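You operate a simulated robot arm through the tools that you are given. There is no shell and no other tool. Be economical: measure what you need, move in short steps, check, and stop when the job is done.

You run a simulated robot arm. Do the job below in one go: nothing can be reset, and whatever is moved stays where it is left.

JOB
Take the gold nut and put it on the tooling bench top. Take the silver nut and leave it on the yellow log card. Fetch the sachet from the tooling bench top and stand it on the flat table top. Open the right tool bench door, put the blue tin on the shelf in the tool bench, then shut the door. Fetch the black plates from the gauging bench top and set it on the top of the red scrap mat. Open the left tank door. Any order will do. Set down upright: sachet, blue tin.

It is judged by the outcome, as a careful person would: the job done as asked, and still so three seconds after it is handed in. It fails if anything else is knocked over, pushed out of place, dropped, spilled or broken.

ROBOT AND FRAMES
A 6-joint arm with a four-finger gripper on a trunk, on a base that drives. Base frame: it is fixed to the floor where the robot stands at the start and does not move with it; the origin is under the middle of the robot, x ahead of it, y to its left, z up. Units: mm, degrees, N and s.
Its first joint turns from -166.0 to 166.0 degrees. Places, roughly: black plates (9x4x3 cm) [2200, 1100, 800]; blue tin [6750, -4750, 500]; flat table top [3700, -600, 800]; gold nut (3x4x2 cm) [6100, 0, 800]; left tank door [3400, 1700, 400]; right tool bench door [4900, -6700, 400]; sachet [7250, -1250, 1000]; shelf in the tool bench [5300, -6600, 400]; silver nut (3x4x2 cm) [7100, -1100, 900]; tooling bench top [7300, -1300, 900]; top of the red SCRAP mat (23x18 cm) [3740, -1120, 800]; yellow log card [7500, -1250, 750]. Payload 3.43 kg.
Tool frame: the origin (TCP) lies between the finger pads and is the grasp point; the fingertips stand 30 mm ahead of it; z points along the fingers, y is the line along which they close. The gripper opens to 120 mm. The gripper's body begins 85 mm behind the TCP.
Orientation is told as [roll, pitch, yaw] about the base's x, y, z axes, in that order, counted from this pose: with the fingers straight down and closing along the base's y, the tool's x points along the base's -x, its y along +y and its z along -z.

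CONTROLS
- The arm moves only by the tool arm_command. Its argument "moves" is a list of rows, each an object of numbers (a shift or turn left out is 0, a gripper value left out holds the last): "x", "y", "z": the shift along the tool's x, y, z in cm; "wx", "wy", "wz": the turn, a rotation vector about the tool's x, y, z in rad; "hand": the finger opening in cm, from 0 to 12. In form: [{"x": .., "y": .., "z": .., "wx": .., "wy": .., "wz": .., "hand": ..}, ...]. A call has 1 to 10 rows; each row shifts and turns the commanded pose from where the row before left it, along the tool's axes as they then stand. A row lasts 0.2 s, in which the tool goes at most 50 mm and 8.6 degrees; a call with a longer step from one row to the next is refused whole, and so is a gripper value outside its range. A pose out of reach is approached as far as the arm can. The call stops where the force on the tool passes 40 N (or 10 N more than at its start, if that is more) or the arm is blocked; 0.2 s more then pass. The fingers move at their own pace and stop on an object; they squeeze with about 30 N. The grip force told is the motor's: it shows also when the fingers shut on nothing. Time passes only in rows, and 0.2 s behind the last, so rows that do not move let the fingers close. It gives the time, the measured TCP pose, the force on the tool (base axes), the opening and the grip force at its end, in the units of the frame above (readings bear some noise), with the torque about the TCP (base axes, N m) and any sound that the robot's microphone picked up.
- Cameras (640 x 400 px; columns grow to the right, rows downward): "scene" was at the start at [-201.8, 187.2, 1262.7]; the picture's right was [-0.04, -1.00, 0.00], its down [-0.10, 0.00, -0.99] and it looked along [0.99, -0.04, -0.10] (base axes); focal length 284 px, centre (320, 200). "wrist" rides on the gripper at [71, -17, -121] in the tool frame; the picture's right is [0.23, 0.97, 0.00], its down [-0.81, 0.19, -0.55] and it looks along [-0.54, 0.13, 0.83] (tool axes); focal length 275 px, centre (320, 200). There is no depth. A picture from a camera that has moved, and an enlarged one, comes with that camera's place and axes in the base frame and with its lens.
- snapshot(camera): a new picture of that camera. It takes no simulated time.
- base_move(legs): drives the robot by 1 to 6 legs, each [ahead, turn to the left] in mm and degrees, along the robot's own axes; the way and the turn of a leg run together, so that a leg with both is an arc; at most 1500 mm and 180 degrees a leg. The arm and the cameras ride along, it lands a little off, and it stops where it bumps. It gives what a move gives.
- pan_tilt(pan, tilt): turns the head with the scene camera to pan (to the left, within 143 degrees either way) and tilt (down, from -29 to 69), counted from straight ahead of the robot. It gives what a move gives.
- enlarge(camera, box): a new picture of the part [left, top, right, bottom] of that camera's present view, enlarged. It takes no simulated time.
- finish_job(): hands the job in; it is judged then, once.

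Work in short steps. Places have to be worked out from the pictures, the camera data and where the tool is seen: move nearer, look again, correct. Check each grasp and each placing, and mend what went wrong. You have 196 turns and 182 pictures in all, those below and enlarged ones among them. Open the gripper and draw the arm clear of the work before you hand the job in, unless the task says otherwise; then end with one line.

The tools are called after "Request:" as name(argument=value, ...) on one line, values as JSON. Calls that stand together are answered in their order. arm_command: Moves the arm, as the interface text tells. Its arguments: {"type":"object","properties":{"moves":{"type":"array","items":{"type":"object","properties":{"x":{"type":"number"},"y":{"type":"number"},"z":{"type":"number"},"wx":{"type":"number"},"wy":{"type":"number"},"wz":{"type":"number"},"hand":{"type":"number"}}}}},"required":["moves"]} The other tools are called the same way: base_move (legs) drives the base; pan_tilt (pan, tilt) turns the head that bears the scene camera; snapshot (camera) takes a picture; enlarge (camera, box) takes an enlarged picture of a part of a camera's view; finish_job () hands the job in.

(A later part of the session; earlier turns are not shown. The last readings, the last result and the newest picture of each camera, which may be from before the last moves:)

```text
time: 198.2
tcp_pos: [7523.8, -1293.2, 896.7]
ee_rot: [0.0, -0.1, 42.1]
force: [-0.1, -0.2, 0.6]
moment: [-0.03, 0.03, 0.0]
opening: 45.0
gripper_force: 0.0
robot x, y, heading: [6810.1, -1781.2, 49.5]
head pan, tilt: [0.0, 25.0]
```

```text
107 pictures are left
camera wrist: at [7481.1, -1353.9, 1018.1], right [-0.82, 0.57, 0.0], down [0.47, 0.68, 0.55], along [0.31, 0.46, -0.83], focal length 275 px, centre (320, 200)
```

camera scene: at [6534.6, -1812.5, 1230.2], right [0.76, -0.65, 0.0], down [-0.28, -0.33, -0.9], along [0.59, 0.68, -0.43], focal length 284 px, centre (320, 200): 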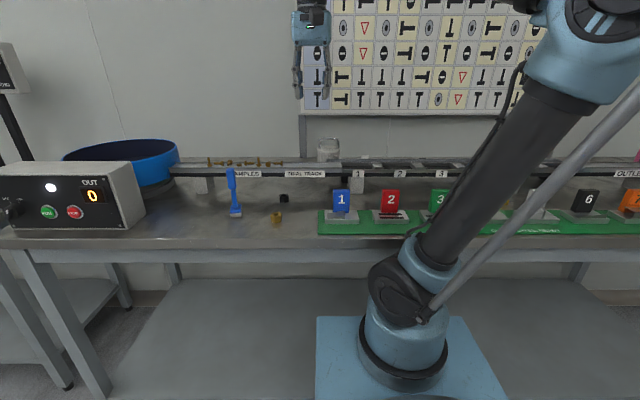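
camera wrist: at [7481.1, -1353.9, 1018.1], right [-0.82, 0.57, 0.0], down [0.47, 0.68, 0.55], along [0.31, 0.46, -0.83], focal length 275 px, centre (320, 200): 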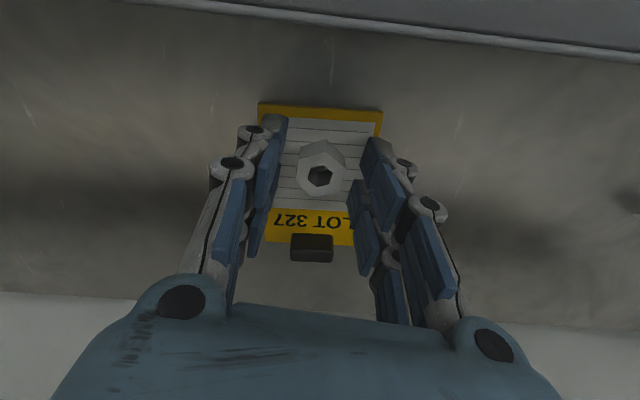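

The nut sits squarely on the card. I raise the arm and move toward the sachet for a look.

Request:
arm_command(moves=[{"z": -4, "hand": 4.5}, {"z": -4.5}, {"z": -4.5}, {"z": -4.5, "hand": 8}, {"y": 4.5, "z": -1}, {"y": 4.5, "z": -1}, {"x": 3, "y": 2}])

Request:
snapshot(camera="wrist")

```text
time: 199.8
tcp_pos: [7428.8, -1234.7, 1091.3]
ee_rot: [0.0, -0.1, 42.2]
force: [0.4, 1.0, -0.1]
moment: [-0.01, 0.01, -0.01]
opening: 79.9
gripper_force: 0.0
robot x, y, heading: [6810.1, -1781.1, 49.8]
head pan, tilt: [0.0, 25.0]
```

```text
106 pictures are left
camera wrist: at [7386.3, -1293.7, 1213.6], right [-0.82, 0.57, 0.0], down [0.47, 0.68, 0.55], along [0.31, 0.46, -0.83], focal length 275 px, centre (320, 200)
```

wrist: 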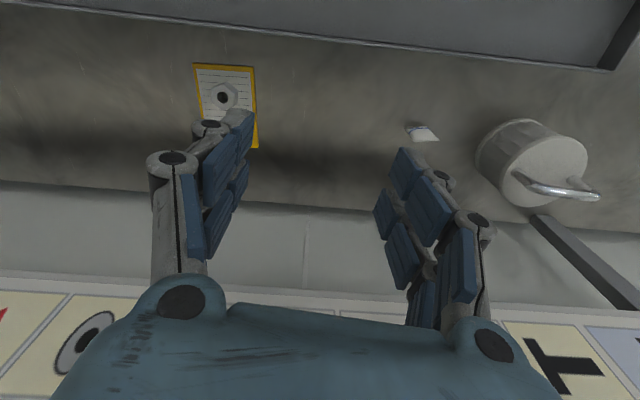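

I enlarge the sachet to see how it stands.

Request:
enlarge(camera="wrist", box=[380, 100, 460, 160])

Request:
enlarge(camera="scene", box=[300, 100, 480, 220])

```text
6.67 times, centred on (420, 130) of wrist
camera zoom: at [7386.3, -1293.7, 1213.6], right [-0.82, 0.57, 0.0], down [0.47, 0.68, 0.55], along [0.31, 0.46, -0.83], focal length 1835 px, centre (-347, 667)
```

zoom: 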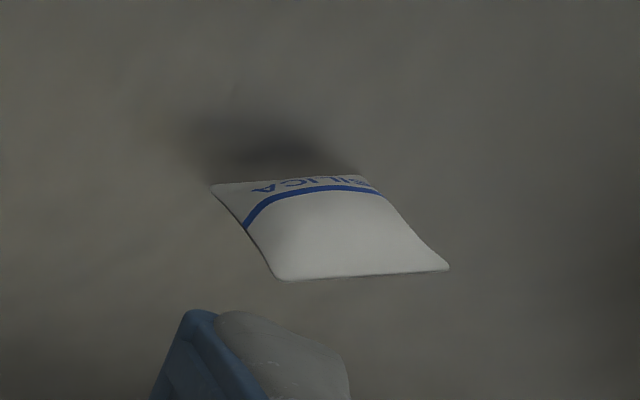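

```text
3.33 times, centred on (390, 160) of scene
camera zoom: at [6535.0, -1812.1, 1230.3], right [0.76, -0.65, 0.0], down [-0.28, -0.33, -0.9], along [0.59, 0.68, -0.43], focal length 945 px, centre (87, 333)
```

zoom: 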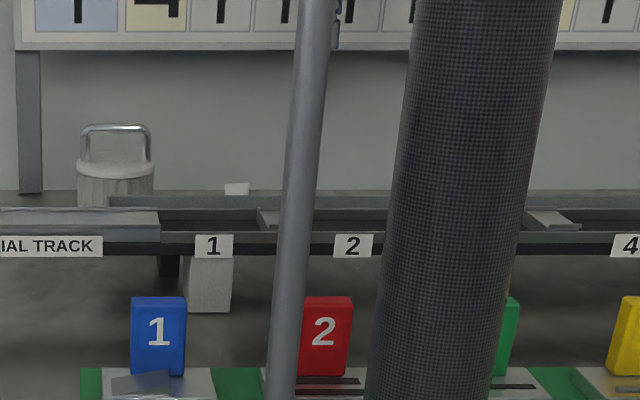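

The silica sachet stands about 31 mm wide and 45 mm tall at (7351, −1119), its width running along 148°. I'll grip across its thickness, so I rotate the tool to yaw ≈ −31.6° first.

Request:
arm_command(moves=[{"wz": 0.143, "hand": 6}, {"wz": 0.143}, {"wz": 0.143}, {"wz": 0.143}, {"wz": 0.143}, {"wz": 0.143}, {"wz": 0.143}, {"wz": 0.143}, {"wz": 0.143}])

Request:
arm_command(moves=[{"x": 4.2, "y": 1.93}, {"x": 4.2, "y": 1.93}, {"x": 4.2, "y": 1.93}])

Request:
snapshot(camera="wrist")

```text
time: 201.8
tcp_pos: [7428.3, -1234.2, 1089.7]
ee_rot: [0.1, 0.0, -31.8]
force: [-0.6, 0.3, -0.5]
moment: [0.0, 0.0, -0.01]
opening: 59.8
gripper_force: 0.0
robot x, y, heading: [6809.8, -1784.2, 49.1]
head pan, tilt: [0.0, 25.0]
```

```text
time: 202.6
tcp_pos: [7350.9, -1118.8, 1092.5]
ee_rot: [0.0, 0.1, -31.7]
force: [-0.9, -0.7, 0.6]
moment: [0.05, 0.03, 0.03]
opening: 59.8
gripper_force: 0.0
robot x, y, heading: [6812.8, -1784.7, 49.5]
head pan, tilt: [0.0, 25.0]
```

```text
103 pictures are left
camera wrist: at [7280.6, -1094.3, 1213.5], right [0.32, 0.95, 0.0], down [0.79, -0.26, 0.55], along [0.53, -0.17, -0.83], focal length 275 px, centre (320, 200)
```

wrist: 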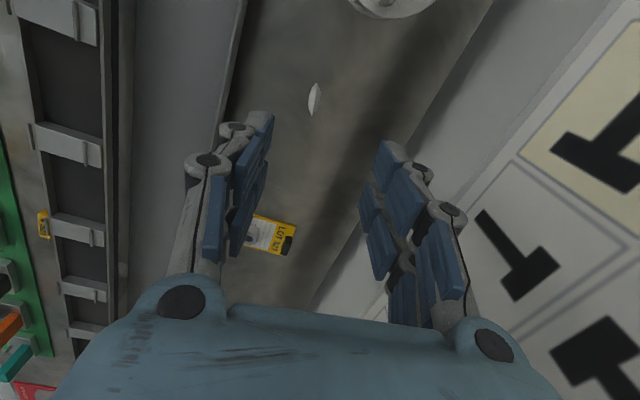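

The sachet is seen edge-on, nicely aligned. I zoom to measure the offset.

Request:
enlarge(camera="wrist", box=[275, 70, 355, 130])

```text
6.67 times, centred on (315, 100) of wrist
camera zoom: at [7280.6, -1094.3, 1213.5], right [0.32, 0.95, 0.0], down [0.79, -0.26, 0.55], along [0.53, -0.17, -0.83], focal length 1835 px, centre (353, 867)
```

zoom: 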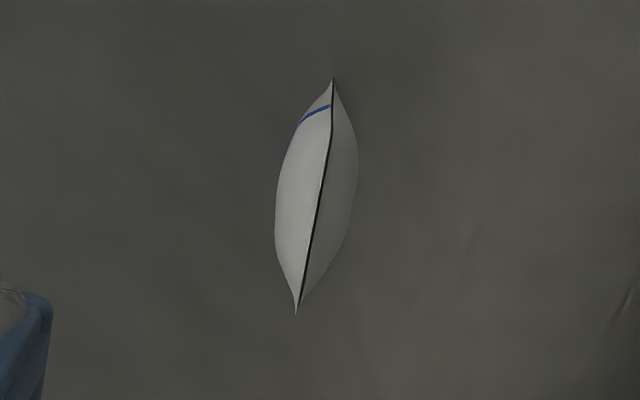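

The offset is only 1–2 mm. I narrow to 45 mm, descend to z ≈ 945 and look again.

Request:
arm_command(moves=[{"y": -0.15, "wz": -0.03, "hand": 4.5}, {"z": 4.5}, {"z": 4.5}, {"z": 4}, {"z": 1.7}, {}])

Request:
snapshot(camera="wrist")

```text
time: 204.0
tcp_pos: [7348.3, -1118.4, 943.7]
ee_rot: [0.1, -0.1, -29.9]
force: [-0.3, 0.3, 0.0]
moment: [-0.03, 0.0, 0.0]
opening: 45.0
gripper_force: 0.0
robot x, y, heading: [6810.9, -1783.1, 49.6]
head pan, tilt: [0.0, 25.0]
```

```text
101 pictures are left
camera wrist: at [7276.9, -1097.2, 1065.3], right [0.29, 0.96, 0.0], down [0.8, -0.24, 0.55], along [0.53, -0.16, -0.83], focal length 275 px, centre (320, 200)
```

wrist: 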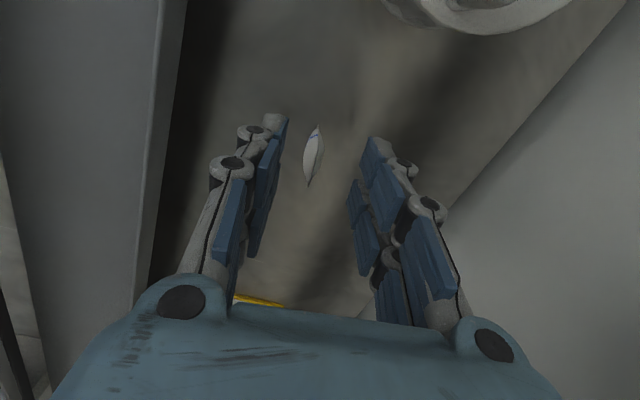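

I shift 4 mm and descend to the grasp height.

Request:
arm_command(moves=[{"y": -0.4, "z": 1.5, "hand": 4.5}, {"z": 2}, {"z": 1}, {"z": 0.6}, {}])

Request:
snapshot(camera="wrist")

```text
time: 205.2
tcp_pos: [7346.6, -1122.9, 893.9]
ee_rot: [0.1, 0.0, -30.0]
force: [0.9, 0.3, 0.0]
moment: [0.01, -0.04, -0.01]
opening: 45.2
gripper_force: 0.1
robot x, y, heading: [6809.6, -1784.7, 49.3]
head pan, tilt: [0.0, 25.0]
```

```text
100 pictures are left
camera wrist: at [7276.2, -1100.4, 1015.2], right [0.29, 0.96, 0.0], down [0.8, -0.24, 0.55], along [0.53, -0.16, -0.83], focal length 275 px, centre (320, 200)
```

wrist: 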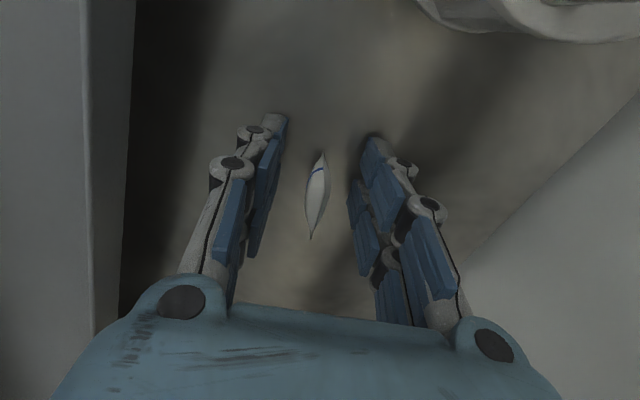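

The sachet is centred between the pads, so I close and lift.

Request:
arm_command(moves=[{"hand": 0}, {"hand": 0}, {"hand": 0}, {"z": -1.5, "hand": 0}, {"z": -3}, {"z": -4}, {"z": -4}])

Request:
snapshot(camera="wrist")

```text
time: 206.8
tcp_pos: [7345.9, -1121.9, 1018.6]
ee_rot: [0.2, 0.0, -30.0]
force: [0.5, 0.2, -0.9]
moment: [-0.02, 0.02, -0.04]
opening: 10.7
gripper_force: 29.5
robot x, y, heading: [6810.8, -1780.6, 49.1]
head pan, tilt: [0.0, 25.0]
```

```text
99 pictures are left
camera wrist: at [7274.9, -1100.6, 1140.5], right [0.29, 0.96, 0.0], down [0.8, -0.24, 0.55], along [0.53, -0.16, -0.83], focal length 275 px, centre (320, 200)
```

wrist: 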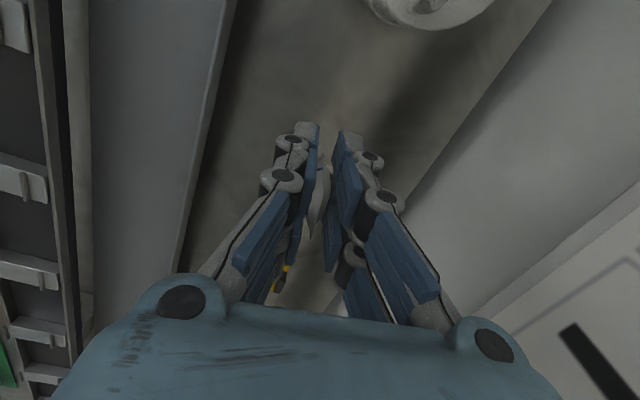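

The sachet is held upright. I raise and retract the arm, back away from the bench and drive back toward the flat table.

Request:
arm_command(moves=[{"z": -4.5, "hand": 0}, {"z": -4.5}, {"z": -4.5}, {"z": -4.5}, {"x": 0.85, "y": -4.75}, {"x": 0.85, "y": -4.75}, {"x": 0.85, "y": -4.75}, {"x": 0.85, "y": -4.75}, {"x": 0.85, "y": -4.75}, {"x": 0.85, "y": -4.75}])

Request:
arm_command(moves=[{"x": 0.85, "y": -4.75, "hand": 0}, {"x": 0.85, "y": -4.75}])

Request:
base_move(legs=[[-250, 0], [0, 139.5], [1312, 0], [1312, 0]])

```text
time: 209.0
tcp_pos: [7161.7, -1343.1, 1197.2]
ee_rot: [0.2, -0.1, -29.9]
force: [0.3, 1.3, 0.6]
moment: [-0.09, 0.01, -0.03]
opening: 10.8
gripper_force: 29.8
robot x, y, heading: [6808.2, -1780.7, 49.1]
head pan, tilt: [0.0, 25.0]
```

```text
time: 209.6
tcp_pos: [7101.9, -1417.1, 1194.8]
ee_rot: [0.1, 0.0, -30.0]
force: [0.4, 0.5, -0.6]
moment: [-0.03, 0.06, -0.02]
opening: 10.6
gripper_force: 29.7
robot x, y, heading: [6808.4, -1781.2, 49.3]
head pan, tilt: [0.0, 25.0]
```

```text
time: 230.7
tcp_pos: [3557.3, -2426.3, 1194.8]
ee_rot: [0.2, 0.0, 107.4]
force: [-0.6, -0.1, 0.4]
moment: [-0.01, -0.01, -0.02]
opening: 10.7
gripper_force: 30.1
robot x, y, heading: [4023.2, -2351.0, -173.1]
head pan, tilt: [0.0, 25.0]
```

I continue to the place in front of the mat and face the table.

Request:
base_move(legs=[[0, -48.7], [990, 0], [0, -90]])

Request:
pan_tilt(pan=10, tilt=25)

Request:
snapshot(camera="scene")

```text
time: 242.8
tcp_pos: [3565.7, -1349.2, 1199.9]
ee_rot: [0.8, -0.2, -32.0]
force: [-0.3, -0.2, -0.6]
moment: [-0.03, -0.03, -0.01]
opening: 10.8
gripper_force: 30.1
robot x, y, heading: [3261.7, -1689.0, 47.5]
head pan, tilt: [0.0, 25.0]
```

```text
time: 243.5
tcp_pos: [3556.1, -1358.9, 1205.1]
ee_rot: [1.5, -0.2, -31.9]
force: [-0.3, 0.8, -0.6]
moment: [-0.02, 0.02, 0.01]
opening: 10.7
gripper_force: 29.8
robot x, y, heading: [3264.5, -1685.9, 47.5]
head pan, tilt: [10.0, 25.0]
```

```text
98 pictures are left
camera scene: at [2974.9, -1697.8, 1230.2], right [0.84, -0.54, 0.0], down [-0.24, -0.36, -0.9], along [0.48, 0.76, -0.43], focal length 284 px, centre (320, 200)
```

scene: 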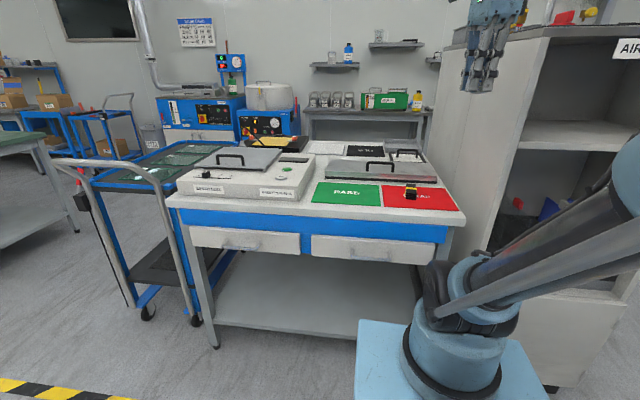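

I enlarge the table top to pick a free spot for the sachet.

Request:
enlarge(camera="scene", box=[160, 120, 470, 240])

Request:
snapshot(camera="wrist")

```text
2.06 times, centred on (315, 180) of scene
camera zoom: at [2974.9, -1697.8, 1230.2], right [0.84, -0.54, 0.0], down [-0.24, -0.36, -0.9], along [0.48, 0.76, -0.43], focal length 585 px, centre (330, 241)
```

zoom: 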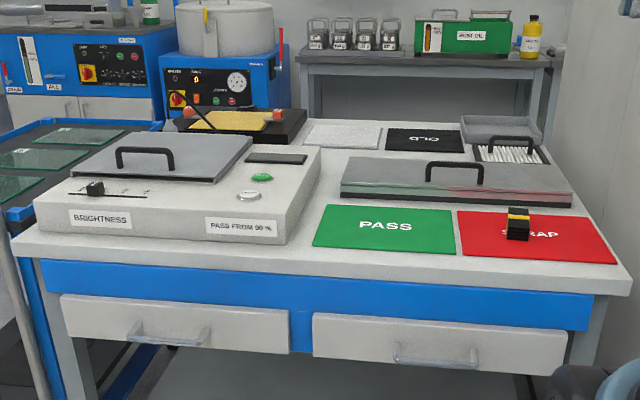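

```text
96 pictures are left
camera wrist: at [3483.9, -1337.3, 1325.6], right [0.32, 0.95, 0.02], down [0.78, -0.28, 0.56], along [0.54, -0.16, -0.83], focal length 275 px, centre (320, 200)
```

wrist: 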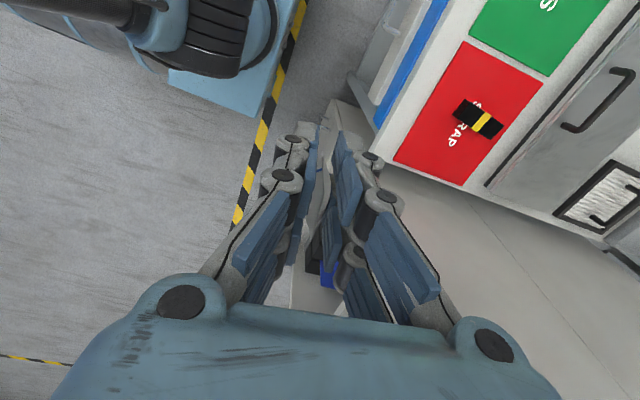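

A strip of bare table about 80 mm deep lies in front of the PASS mat; I'll stand the sachet there near (3422, −986), well clear of the objects. I level and align the tool and move above that spot.

Request:
arm_command(moves=[{"wz": 0.095, "wx": 0.026, "hand": 0}, {"wz": 0.095}, {"x": 4.4, "y": 2.28}, {"x": 4.4, "y": 2.28}, {"x": 4.4, "y": 2.28}, {"x": 4.4, "y": 2.28}, {"x": 4.4, "y": 2.28}, {"x": 4.4, "y": 2.28}, {"x": 4.4, "y": 2.28}, {"x": 4.4, "y": 2.28}])

Request:
arm_command(moves=[{"z": 4.5, "hand": 0}, {"z": 4.5}, {"z": 4.5}, {"z": 4.5}])

Request:
snapshot(camera="wrist")

Request:
enlarge(camera="scene", box=[160, 80, 470, 240])

```text
time: 245.7
tcp_pos: [3419.8, -988.7, 1207.2]
ee_rot: [0.0, 0.0, -42.9]
force: [0.6, -1.3, 0.6]
moment: [0.08, -0.02, -0.03]
opening: 10.7
gripper_force: 29.9
robot x, y, heading: [3264.9, -1690.9, 47.6]
head pan, tilt: [10.0, 25.0]
```

```text
time: 246.7
tcp_pos: [3422.5, -988.2, 1022.9]
ee_rot: [0.0, -0.2, -42.8]
force: [0.5, -0.5, 0.2]
moment: [0.05, -0.01, 0.0]
opening: 10.9
gripper_force: 30.3
robot x, y, heading: [3263.8, -1689.8, 47.5]
head pan, tilt: [10.0, 25.0]
```

```text
95 pictures are left
camera wrist: at [3358.4, -950.7, 1143.8], right [0.49, 0.87, 0.0], down [0.72, -0.41, 0.56], along [0.48, -0.27, -0.83], focal length 275 px, centre (320, 200)
```

wrist: 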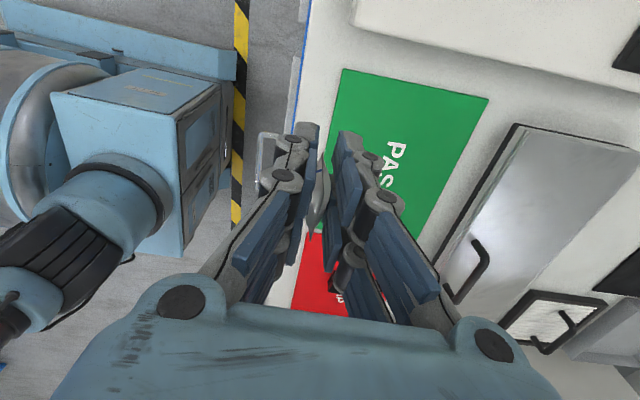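

```text
2.06 times, centred on (315, 160) of scene
camera zoom: at [2974.9, -1697.7, 1230.2], right [0.84, -0.54, 0.0], down [-0.24, -0.36, -0.9], along [0.48, 0.76, -0.43], focal length 585 px, centre (330, 283)
```

zoom: 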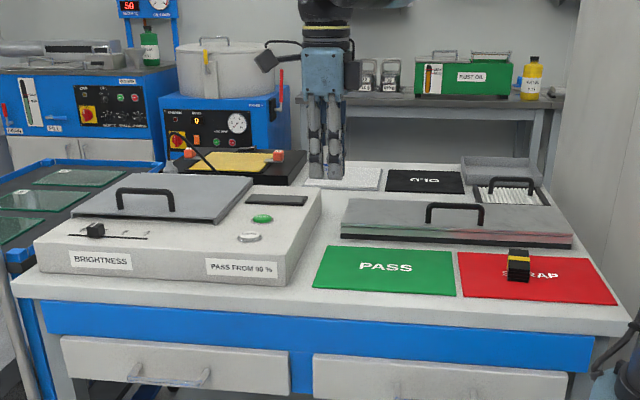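

The strip in front of the mat is only about 40 mm deep, which is too near the edge. The bare gap between the PASS mat and the box looks better, so I zoom in there.

Request:
enlarge(camera="wrist", box=[320, 0, 560, 150])

```text
2.67 times, centred on (440, 75) of wrist
camera zoom: at [3358.4, -950.7, 1143.8], right [0.49, 0.87, 0.0], down [0.72, -0.41, 0.56], along [0.48, -0.27, -0.83], focal length 734 px, centre (0, 533)
```

zoom: 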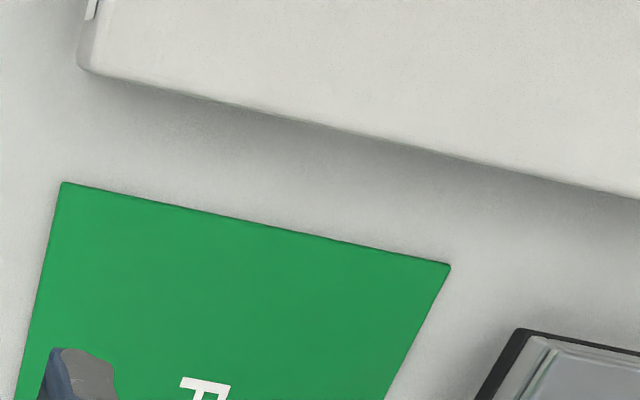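

The bare corner area behind the PASS mat, between the box and the lid, centred near (3532, −790), gives the most room. I drive 130 mm closer to reach it comfortably.

Request:
base_move(legs=[[130, 0]])

Request:
snapshot(camera="wrist")

```text
time: 248.0
tcp_pos: [3512.5, -891.5, 1023.1]
ee_rot: [0.0, -0.2, -42.8]
force: [-0.4, -0.2, 0.7]
moment: [0.0, 0.02, -0.02]
opening: 10.5
gripper_force: 30.0
robot x, y, heading: [3354.5, -1589.2, 47.4]
head pan, tilt: [10.0, 25.0]
```

```text
92 pictures are left
camera wrist: at [3448.6, -852.9, 1144.2], right [0.49, 0.87, 0.0], down [0.72, -0.41, 0.56], along [0.48, -0.27, -0.83], focal length 275 px, centre (320, 200)
```

wrist: 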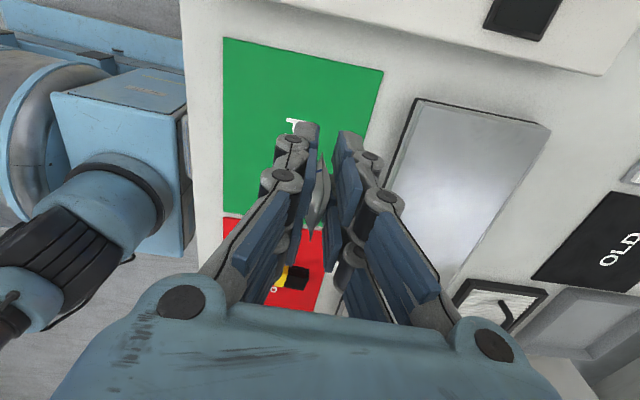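

The gap between box and lid at (3556, −758) leaves 12–15 mm on each side of the sachet and plenty of room along the gap. I move there and descend part way.

Request:
arm_command(moves=[{"x": 1.96, "y": 4.25, "hand": 0}, {"x": 1.96, "y": 4.25}, {"x": 1.96, "y": 4.25}, {"z": 4.5}, {"z": 4}, {"z": 3}, {}])

Request:
snapshot(camera="wrist")

Request:
enlarge(camera="scene", box=[160, 80, 470, 240])

```text
time: 249.6
tcp_pos: [3549.5, -763.8, 918.1]
ee_rot: [0.6, 0.0, -42.8]
force: [0.1, 0.4, -0.8]
moment: [-0.01, -0.01, 0.01]
opening: 10.8
gripper_force: 30.2
robot x, y, heading: [3353.3, -1589.7, 47.2]
head pan, tilt: [10.0, 25.0]
```

```text
91 pictures are left
camera wrist: at [3484.2, -726.6, 1039.0], right [0.49, 0.87, 0.01], down [0.72, -0.41, 0.56], along [0.49, -0.27, -0.83], focal length 275 px, centre (320, 200)
```

wrist: 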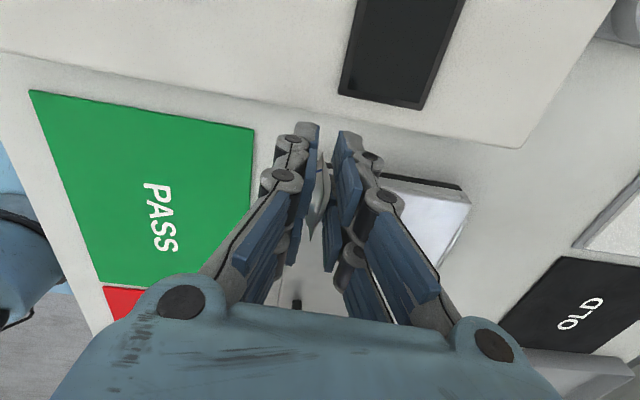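

```text
2.06 times, centred on (315, 160) of scene
camera zoom: at [3064.6, -1599.6, 1230.2], right [0.84, -0.54, 0.0], down [-0.24, -0.36, -0.9], along [0.48, 0.76, -0.43], focal length 585 px, centre (330, 283)
```

zoom: 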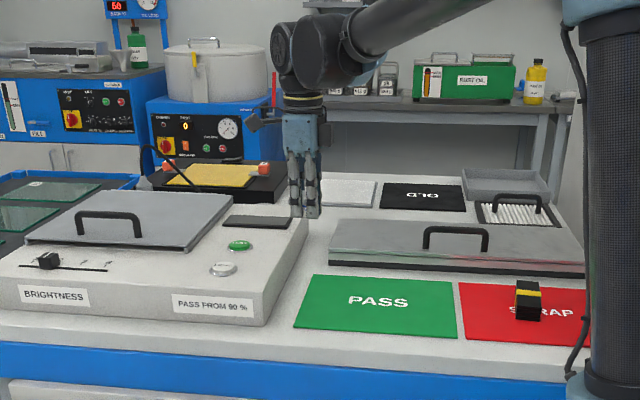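

The landing point is inside the gap (box edge e ≈ 3098, lid e ≈ 3150, tool 3121). I shift 3 mm toward the lid, level the tool and lower.

Request:
arm_command(moves=[{"x": -0.3, "wx": 0.01, "hand": 0}, {"z": 3}, {"z": 2}, {"z": 1}, {}])

Request:
snapshot(camera="wrist")

Request:
enlarge(camera="scene", box=[270, 100, 380, 220])

```text
time: 250.8
tcp_pos: [3551.3, -767.9, 857.2]
ee_rot: [0.1, -0.1, -42.8]
force: [-0.2, 0.4, 0.4]
moment: [-0.03, -0.01, 0.01]
opening: 10.6
gripper_force: 30.0
robot x, y, heading: [3357.6, -1588.6, 47.5]
head pan, tilt: [10.0, 25.0]
```

```text
89 pictures are left
camera wrist: at [3486.8, -729.9, 978.6], right [0.49, 0.87, 0.0], down [0.72, -0.41, 0.56], along [0.48, -0.27, -0.83], focal length 275 px, centre (320, 200)
```

wrist: 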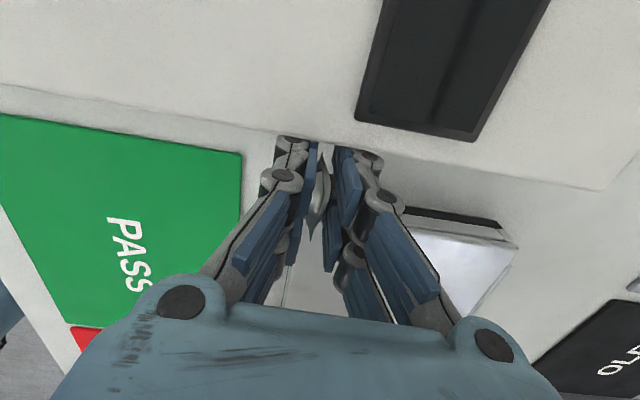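

```text
3.33 times, centred on (325, 160) of scene
camera zoom: at [3064.6, -1599.6, 1230.2], right [0.84, -0.54, 0.0], down [-0.24, -0.36, -0.9], along [0.48, 0.76, -0.43], focal length 945 px, centre (303, 333)
```

zoom: 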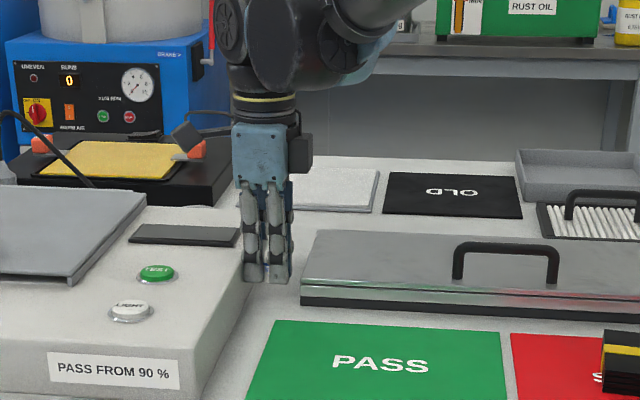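

The fingers and sachet are going down between the box and the lid without contact. I continue lowering in small steps.

Request:
arm_command(moves=[{"z": 0.5, "hand": 0}, {"z": 0.4}, {"z": 0.3}, {}])

Request:
arm_command(moves=[{"z": 0.2, "hand": 0}, {"z": 0.2}, {"z": 0.2}, {}])

```text
time: 251.8
tcp_pos: [3550.6, -767.5, 844.3]
ee_rot: [0.1, -0.2, -42.8]
force: [0.1, -1.0, 0.4]
moment: [0.03, -0.01, -0.02]
opening: 10.6
gripper_force: 30.5
robot x, y, heading: [3356.3, -1591.9, 47.3]
head pan, tilt: [10.0, 25.0]
```

```text
time: 252.8
tcp_pos: [3551.1, -767.4, 839.4]
ee_rot: [0.2, -0.1, -42.8]
force: [-0.2, -0.4, 0.4]
moment: [0.04, -0.01, 0.03]
opening: 10.7
gripper_force: 30.0
robot x, y, heading: [3353.7, -1591.1, 47.5]
head pan, tilt: [10.0, 25.0]
```

No contact yet at 839, so I continue.

Request:
arm_command(moves=[{"z": 0.15, "hand": 0}, {"z": 0.15}, {"z": 0.15}, {}])

```text
time: 253.8
tcp_pos: [3552.0, -768.0, 834.3]
ee_rot: [0.1, -0.2, -42.8]
force: [-0.3, -0.4, -0.5]
moment: [-0.02, 0.02, 0.03]
opening: 10.5
gripper_force: 30.3
robot x, y, heading: [3356.0, -1591.4, 47.4]
head pan, tilt: [10.0, 25.0]
```

Still free at 834; I keep going.

Request:
arm_command(moves=[{"z": 0.15, "hand": 0}, {"z": 0.15}, {"z": 0.15}, {}])

Request:
enlarge(camera="scene", box=[290, 140, 360, 210])

```text
time: 254.8
tcp_pos: [3551.4, -767.3, 830.0]
ee_rot: [0.1, -0.1, -42.9]
force: [2.3, 1.7, 25.4]
moment: [-0.04, -0.17, 0.05]
opening: 10.5
gripper_force: 29.7
robot x, y, heading: [3353.9, -1589.1, 47.4]
head pan, tilt: [10.0, 25.0]
```

```text
5.71 times, centred on (325, 175) of scene
camera zoom: at [3064.5, -1600.4, 1230.2], right [0.84, -0.54, 0.0], down [-0.24, -0.36, -0.9], along [0.48, 0.76, -0.43], focal length 1620 px, centre (291, 343)
```

zoom: 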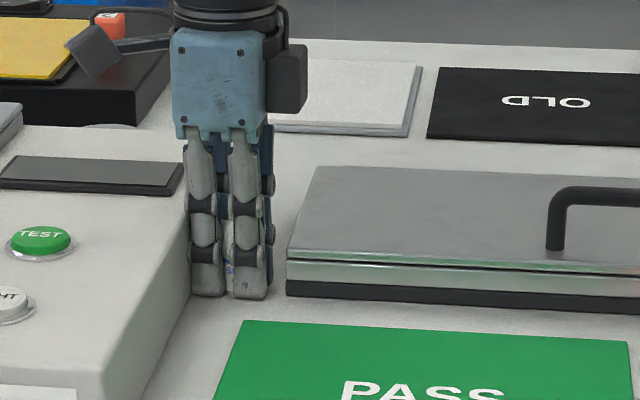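

The sachet presses on the table with 25 N. I ease off slightly, open gently and rise.

Request:
arm_command(moves=[{"z": -0.08, "hand": 0}, {"hand": 1.4}, {"hand": 2.0}, {"hand": 2.8}, {"hand": 2.8}])

Request:
snapshot(camera="wrist")

Request:
enlarge(camera="scene", box=[290, 140, 360, 210])

```text
time: 256.0
tcp_pos: [3551.9, -766.2, 830.3]
ee_rot: [0.1, -0.1, -42.7]
force: [-0.2, -0.6, 0.4]
moment: [0.0, -0.02, 0.03]
opening: 28.0
gripper_force: 0.0
robot x, y, heading: [3351.9, -1593.9, 47.5]
head pan, tilt: [10.0, 25.0]
```

```text
86 pictures are left
camera wrist: at [3487.1, -729.8, 951.3], right [0.49, 0.87, 0.0], down [0.72, -0.41, 0.56], along [0.48, -0.27, -0.83], focal length 275 px, centre (320, 200)
```

wrist: 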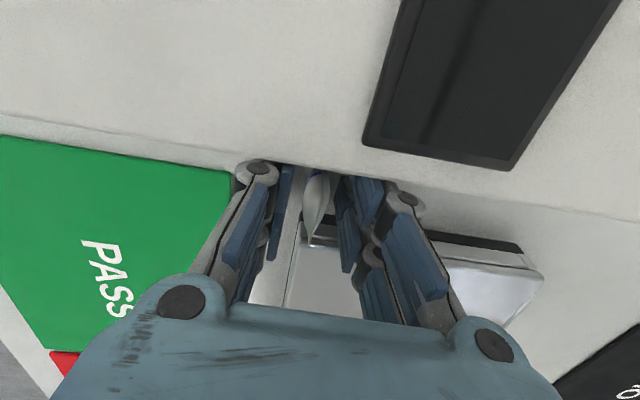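

```text
5.71 times, centred on (325, 175) of scene
camera zoom: at [3064.6, -1599.6, 1230.2], right [0.84, -0.54, 0.0], down [-0.24, -0.36, -0.9], along [0.48, 0.76, -0.43], focal length 1620 px, centre (291, 343)
```

zoom: 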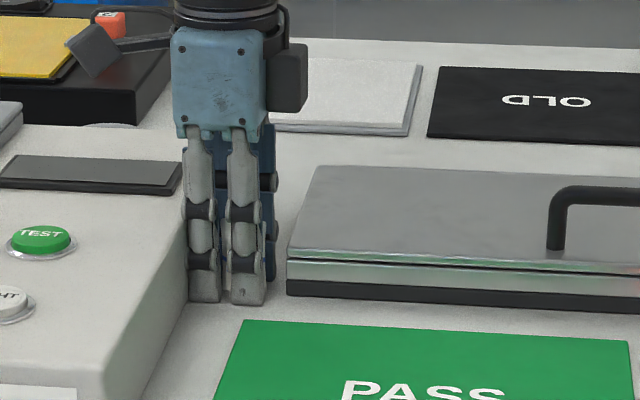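

The sachet stands between the open fingers. I rise straight up and check.

Request:
arm_command(moves=[{"z": -1, "hand": 2.8}, {"z": -2}, {"z": -4}, {"z": -4}, {"z": -4.5}, {"z": -4.5}, {"z": -4.5}])

Request:
snapshot(camera="wrist")

Request:
enlarge(camera="scene", box=[270, 140, 380, 220])

```text
time: 257.6
tcp_pos: [3551.5, -766.3, 1077.2]
ee_rot: [0.1, -0.1, -42.8]
force: [0.6, 0.2, -0.3]
moment: [0.0, -0.01, 0.03]
opening: 28.0
gripper_force: 0.1
robot x, y, heading: [3351.0, -1592.3, 47.3]
head pan, tilt: [10.0, 25.0]
```

```text
84 pictures are left
camera wrist: at [3486.4, -729.7, 1198.2], right [0.49, 0.87, 0.0], down [0.72, -0.41, 0.56], along [0.48, -0.27, -0.83], focal length 275 px, centre (320, 200)
```

wrist: 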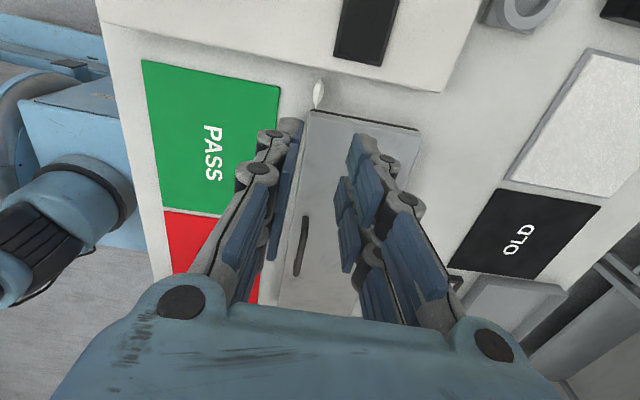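

```text
5.00 times, centred on (325, 180) of scene
camera zoom: at [3064.7, -1599.5, 1230.2], right [0.84, -0.54, 0.0], down [-0.24, -0.36, -0.9], along [0.48, 0.76, -0.43], focal length 1418 px, centre (295, 300)
```

zoom: 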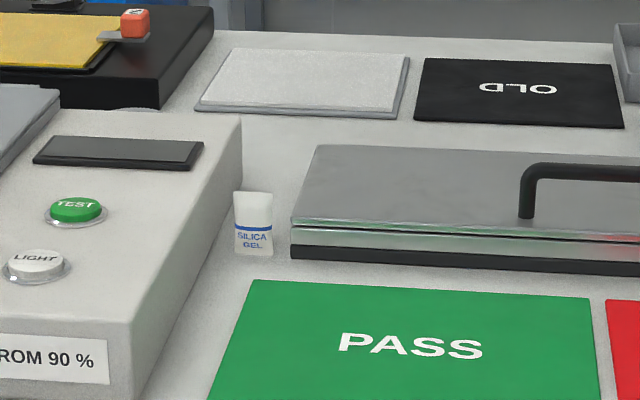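

The sachet stands upright on the table top. Next comes the left tank door: I raise and retract the arm, then drive around the trolley toward the tank.

Request:
arm_command(moves=[{"z": -4.5, "hand": 4}, {"z": -4.5}, {"z": -3}, {"y": -4.9}, {"y": -4.9}, {"y": -4.9}, {"y": -4.9}, {"y": -4.9}, {"y": -4.9}, {"y": -4.9}])

Request:
base_move(legs=[[-180, 0], [0, 94], [1030, 0], [0, -44], [1160, 0]])

Request:
pan_tilt(pan=-40, tilt=12)

Request:
snapshot(camera="scene")

```text
time: 259.8
tcp_pos: [3317.3, -1016.1, 1195.2]
ee_rot: [0.0, -0.1, -43.0]
force: [0.4, 0.1, -0.2]
moment: [-0.06, -0.03, 0.02]
opening: 40.2
gripper_force: 0.0
robot x, y, heading: [3354.4, -1591.2, 47.5]
head pan, tilt: [10.0, 25.0]
```

```text
time: 278.6
tcp_pos: [1854.1, 418.4, 1195.4]
ee_rot: [0.1, -0.1, 6.5]
force: [0.7, 0.1, -1.0]
moment: [0.03, -0.03, 0.0]
opening: 40.0
gripper_force: 0.0
robot x, y, heading: [2312.1, 68.3, 97.1]
head pan, tilt: [10.0, 25.0]
```

```text
time: 279.8
tcp_pos: [1855.4, 404.2, 1200.0]
ee_rot: [0.8, -0.1, 6.4]
force: [0.9, -0.1, -0.1]
moment: [-0.02, 0.02, -0.04]
opening: 39.9
gripper_force: 0.0
robot x, y, heading: [2314.9, 71.7, 96.9]
head pan, tilt: [-40.0, 12.0]
```

```text
82 pictures are left
camera scene: at [2208.9, -165.0, 1251.5], right [0.84, -0.55, 0.01], down [-0.11, -0.19, -0.98], along [0.53, 0.82, -0.22], focal length 284 px, centre (320, 200)
```

scene: 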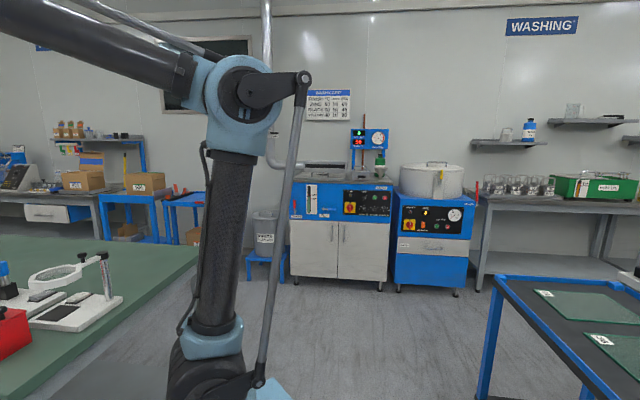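

I can see the tank's two white doors; the left door's vertical handle is near (3482, 1606), z ≈ 490, hinged on the left. I drive to about 750 mm in front of it.

Request:
base_move(legs=[[0, -41.5], [1160, 0], [0, -7]])

Request:
pan_tilt(pan=0, tilt=35)

Request:
snapshot(camera="scene")

```text
time: 288.5
tcp_pos: [2896.3, 1592.2, 1200.6]
ee_rot: [0.8, -0.1, -41.2]
force: [-0.4, 0.5, -0.3]
moment: [-0.01, -0.03, -0.02]
opening: 40.0
gripper_force: 0.0
robot x, y, heading: [2954.9, 1032.8, 49.2]
head pan, tilt: [-40.0, 12.0]
```

```text
time: 289.6
tcp_pos: [2887.1, 1582.0, 1205.1]
ee_rot: [1.5, -0.1, -41.3]
force: [-0.4, -0.2, 0.0]
moment: [-0.04, 0.01, 0.02]
opening: 40.2
gripper_force: 0.0
robot x, y, heading: [2958.4, 1030.9, 49.1]
head pan, tilt: [0.0, 35.0]
```

```text
81 pictures are left
camera scene: at [2677.1, 999.7, 1214.5], right [0.76, -0.65, 0.0], down [-0.38, -0.44, -0.81], along [0.53, 0.61, -0.58], focal length 284 px, centre (320, 200)
```

scene: 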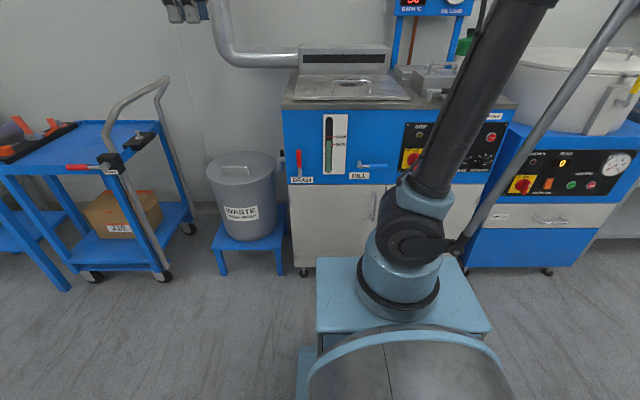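

I enlarge the left door and its handle.

Request:
enlarge(camera="scene", box=[270, 90, 430, 290])

```text
2.00 times, centred on (350, 190) of scene
camera zoom: at [2677.1, 999.7, 1214.5], right [0.76, -0.65, 0.0], down [-0.38, -0.44, -0.81], along [0.53, 0.61, -0.58], focal length 567 px, centre (260, 220)
```

zoom: 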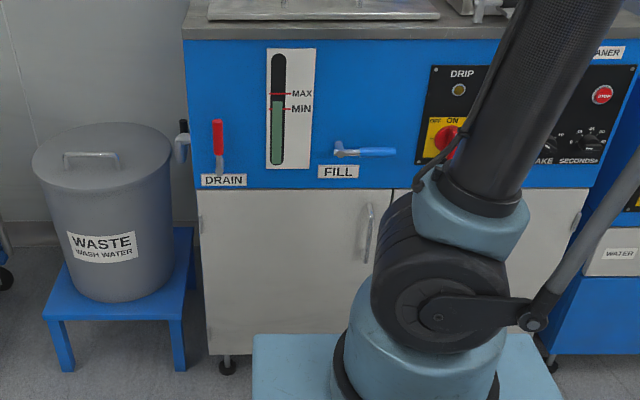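

The handle is a vertical bar near (3485, 1575, z 485) with the FILL lever above it. I'll approach with the fingers tilted forward, so I rotate the tool to face the door first.

Request:
arm_command(moves=[{"wz": -0.1424, "hand": 6}, {"wz": -0.1424}, {"wz": -0.1424}, {"wz": -0.1424}, {"wz": -0.1424}, {"wz": -0.1424}, {"wz": -0.1424}, {"wz": -0.1424}, {"wz": -0.1424}, {"wz": -0.1424}])

Request:
arm_command(moves=[{"wz": -0.1424, "wx": 0.02}, {"y": -4.9}, {"y": -4.9}, {"y": -4.9}, {"y": -4.9}, {"y": -4.9}, {"y": -4.9}, {"y": -4.9}, {"y": -4.9}, {"y": -4.9}])

Request:
arm_command(moves=[{"z": 4.8}, {"z": 4.8}, {"z": 4.8}, {"z": 4.8}, {"wy": -0.137}, {"wy": -0.137}, {"wy": -0.137}, {"wy": -0.137}, {"wy": -0.137}, {"wy": -0.137}])

Request:
snapshot(camera="wrist")

```text
time: 291.8
tcp_pos: [2887.7, 1580.3, 1206.5]
ee_rot: [0.2, -1.6, 40.5]
force: [0.4, 0.1, 0.2]
moment: [0.02, -0.01, -0.02]
opening: 60.0
gripper_force: 0.1
robot x, y, heading: [2957.4, 1029.2, 49.3]
head pan, tilt: [0.0, 35.0]
```

```text
time: 294.1
tcp_pos: [3178.8, 1299.6, 1219.7]
ee_rot: [-1.4, -2.2, 64.9]
force: [-1.7, -1.1, 1.6]
moment: [0.04, -0.13, -0.01]
opening: 60.1
gripper_force: 0.1
robot x, y, heading: [2955.6, 1032.0, 49.2]
head pan, tilt: [0.0, 35.0]
stopped in row 10: the arm was blocked; the commanded pose is now the measured one
```

```text
time: 296.4
tcp_pos: [3327.3, 1400.9, 1089.2]
ee_rot: [-1.9, -49.3, 66.5]
force: [1.0, 0.6, -0.2]
moment: [-0.03, -0.03, 0.01]
opening: 60.0
gripper_force: 0.1
out of reach, approached as far as the arm can: row 4, 5, 6, 7, 8, 9, 10
robot x, y, heading: [2959.2, 1031.5, 49.1]
head pan, tilt: [0.0, 35.0]
```

```text
79 pictures are left
camera wrist: at [3283.7, 1270.2, 1115.4], right [-0.94, 0.27, -0.2], down [-0.15, 0.19, 0.97], along [0.3, 0.94, -0.14], focal length 275 px, centre (320, 200)
```

wrist: 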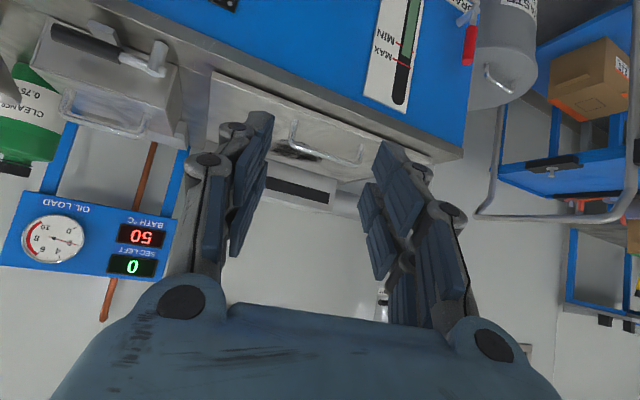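

The arm was at its inner limit. I correct the yaw to about 48° and move forward in commanded terms, so the pose comes into reach before lowering.

Request:
arm_command(moves=[{"wx": 0.073, "wz": 0.063, "hand": 6}, {"wx": 0.073, "wz": 0.063}, {"wx": 0.073, "wz": 0.063}, {"z": 3.3, "x": -2.85, "y": -0.77}, {"z": 3.3, "x": -2.85, "y": -0.77}, {"z": 3.3, "x": -2.85, "y": -0.77}, {"z": 3.3, "x": -2.85, "y": -0.77}, {"z": 3.3, "x": -2.85, "y": -0.77}])

Request:
snapshot(camera="scene")

```text
time: 298.1
tcp_pos: [3532.3, 1545.0, 1100.8]
ee_rot: [-2.0, -49.6, 49.8]
force: [-0.4, 0.3, -0.2]
moment: [0.02, -0.02, -0.01]
opening: 60.2
gripper_force: 0.0
out of reach, approached as far as the arm can: row 1, 2, 3
robot x, y, heading: [2956.5, 1030.3, 49.1]
head pan, tilt: [0.0, 35.0]
```

```text
78 pictures are left
camera scene: at [2676.7, 999.4, 1214.4], right [0.76, -0.65, 0.0], down [-0.38, -0.44, -0.81], along [0.53, 0.61, -0.58], focal length 284 px, centre (320, 200)
```

scene: 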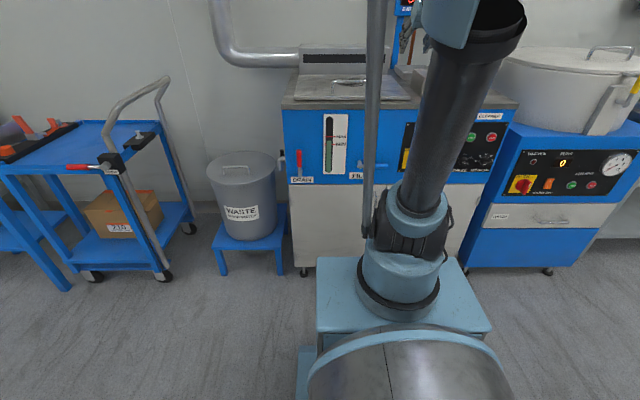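

The pose is now above the tank front. I draw back about 200 mm, re-centre laterally and then lower in front of the doors.

Request:
arm_command(moves=[{"z": -3.02, "x": 2.62, "y": 1.24, "hand": 6}, {"z": -3.02, "x": 2.62, "y": 1.24}, {"z": -3.02, "x": 2.62, "y": 1.24}, {"z": -3.02, "x": 2.62, "y": 1.24}, {"z": -3.02, "x": 2.62, "y": 1.24}, {"z": 2.8, "x": 3.24}, {"z": 2.8, "x": 3.24}, {"z": 2.8, "x": 3.24}])

Request:
arm_command(moves=[{"z": 2.8, "x": 3.24, "hand": 6}, {"z": 2.8, "x": 3.24}, {"z": 2.8, "x": 3.24}, {"z": 2.8, "x": 3.24}])

Request:
snapshot(camera="wrist")

```text
time: 299.9
tcp_pos: [3363.1, 1440.2, 971.9]
ee_rot: [-1.9, -49.5, 49.8]
force: [1.1, -0.1, -0.4]
moment: [-0.01, -0.02, 0.03]
opening: 60.2
gripper_force: 0.1
out of reach, approached as far as the arm can: row 7, 8
robot x, y, heading: [2957.1, 1031.9, 48.9]
head pan, tilt: [0.0, 35.0]
```

```text
time: 300.9
tcp_pos: [3369.1, 1440.8, 797.0]
ee_rot: [-2.0, -49.6, 49.8]
force: [0.8, -0.5, -0.2]
moment: [0.03, -0.05, 0.01]
opening: 60.2
gripper_force: 0.0
robot x, y, heading: [2951.1, 1026.6, 49.3]
head pan, tilt: [0.0, 35.0]
```

```text
77 pictures are left
camera wrist: at [3288.2, 1327.5, 821.5], right [-0.82, 0.53, -0.2], down [-0.09, 0.22, 0.97], along [0.56, 0.82, -0.13], focal length 275 px, centre (320, 200)
```

wrist: 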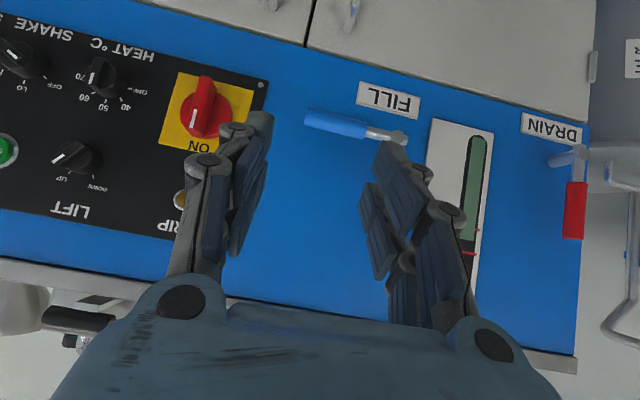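

The handle's top end shows at z ≈ 561, straight ahead laterally. I lower about 250 mm, clear in front of the FILL lever, and look again.

Request:
arm_command(moves=[{"z": 2.72, "x": 3.15, "hand": 6}, {"z": 2.72, "x": 3.15}, {"z": 2.72, "x": 3.15}, {"z": 2.72, "x": 3.15}, {"z": 2.72, "x": 3.15}, {"z": 2.72, "x": 3.15}])

Request:
snapshot(camera="wrist")

Request:
snapshot(camera="scene")

```text
time: 301.7
tcp_pos: [3391.5, 1450.2, 761.8]
ee_rot: [-2.0, -50.8, 49.8]
force: [-1.2, -1.9, 0.8]
moment: [0.07, 0.02, 0.02]
opening: 60.2
gripper_force: 0.1
out of reach, approached as far as the arm can: row 2, 3
robot x, y, heading: [2956.4, 1031.1, 49.6]
head pan, tilt: [0.0, 35.0]
stopped in row 3: the arm was blocked; the commanded pose is now the measured one
```

```text
76 pictures are left
camera wrist: at [3312.1, 1337.0, 785.0], right [-0.82, 0.54, -0.2], down [-0.1, 0.21, 0.97], along [0.56, 0.82, -0.11], focal length 275 px, centre (320, 200)
```

wrist: 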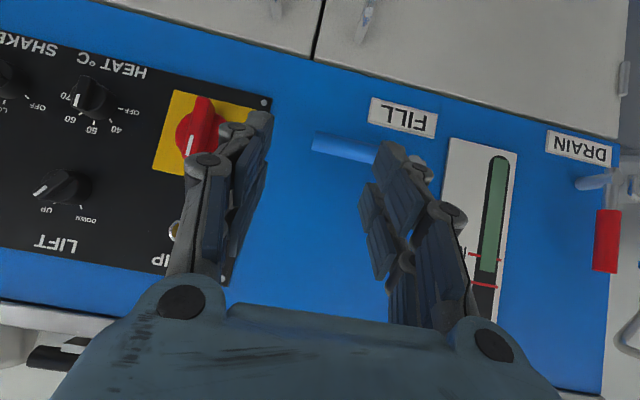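

```text
75 pictures are left
camera scene: at [2671.2, 992.6, 1212.9], right [0.76, -0.65, 0.0], down [-0.38, -0.44, -0.82], along [0.53, 0.62, -0.58], focal length 284 px, centre (320, 200)
```

scene: 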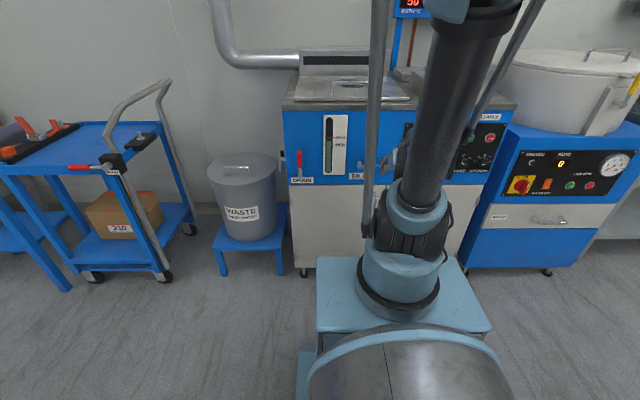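

The arm is too folded to go lower here. I back the base off 150 mm, so the arm can work further extended.

Request:
base_move(legs=[[-150, 0]])

Request:
arm_command(moves=[{"z": 3.0, "x": -2.6, "hand": 6}, {"z": 3.0, "x": -2.6}, {"z": 3.0, "x": -2.6}, {"z": 2.72, "x": 3.15}, {"z": 2.72, "x": 3.15}, {"z": 2.72, "x": 3.15}])

Request:
snapshot(camera="wrist")

```text
time: 303.0
tcp_pos: [3299.2, 1343.9, 758.3]
ee_rot: [-2.2, -50.3, 50.0]
force: [0.5, 0.5, -0.2]
moment: [0.01, 0.01, -0.02]
opening: 60.0
gripper_force: 0.1
robot x, y, heading: [2857.1, 917.9, 49.3]
head pan, tilt: [0.0, 35.0]
```

```text
time: 304.4
tcp_pos: [3382.2, 1432.5, 722.7]
ee_rot: [-2.1, -50.9, 50.0]
force: [0.4, 0.5, 0.8]
moment: [0.01, 0.03, 0.04]
opening: 60.2
gripper_force: 0.0
out of reach, approached as far as the arm can: row 5, 6
robot x, y, heading: [2860.6, 917.3, 49.0]
head pan, tilt: [0.0, 35.0]
```

```text
74 pictures are left
camera wrist: at [3301.2, 1319.4, 745.0], right [-0.82, 0.54, -0.2], down [-0.11, 0.2, 0.97], along [0.56, 0.82, -0.11], focal length 275 px, centre (320, 200)
```

wrist: 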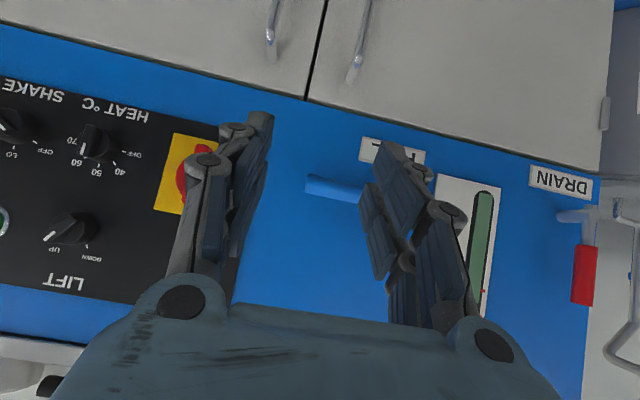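

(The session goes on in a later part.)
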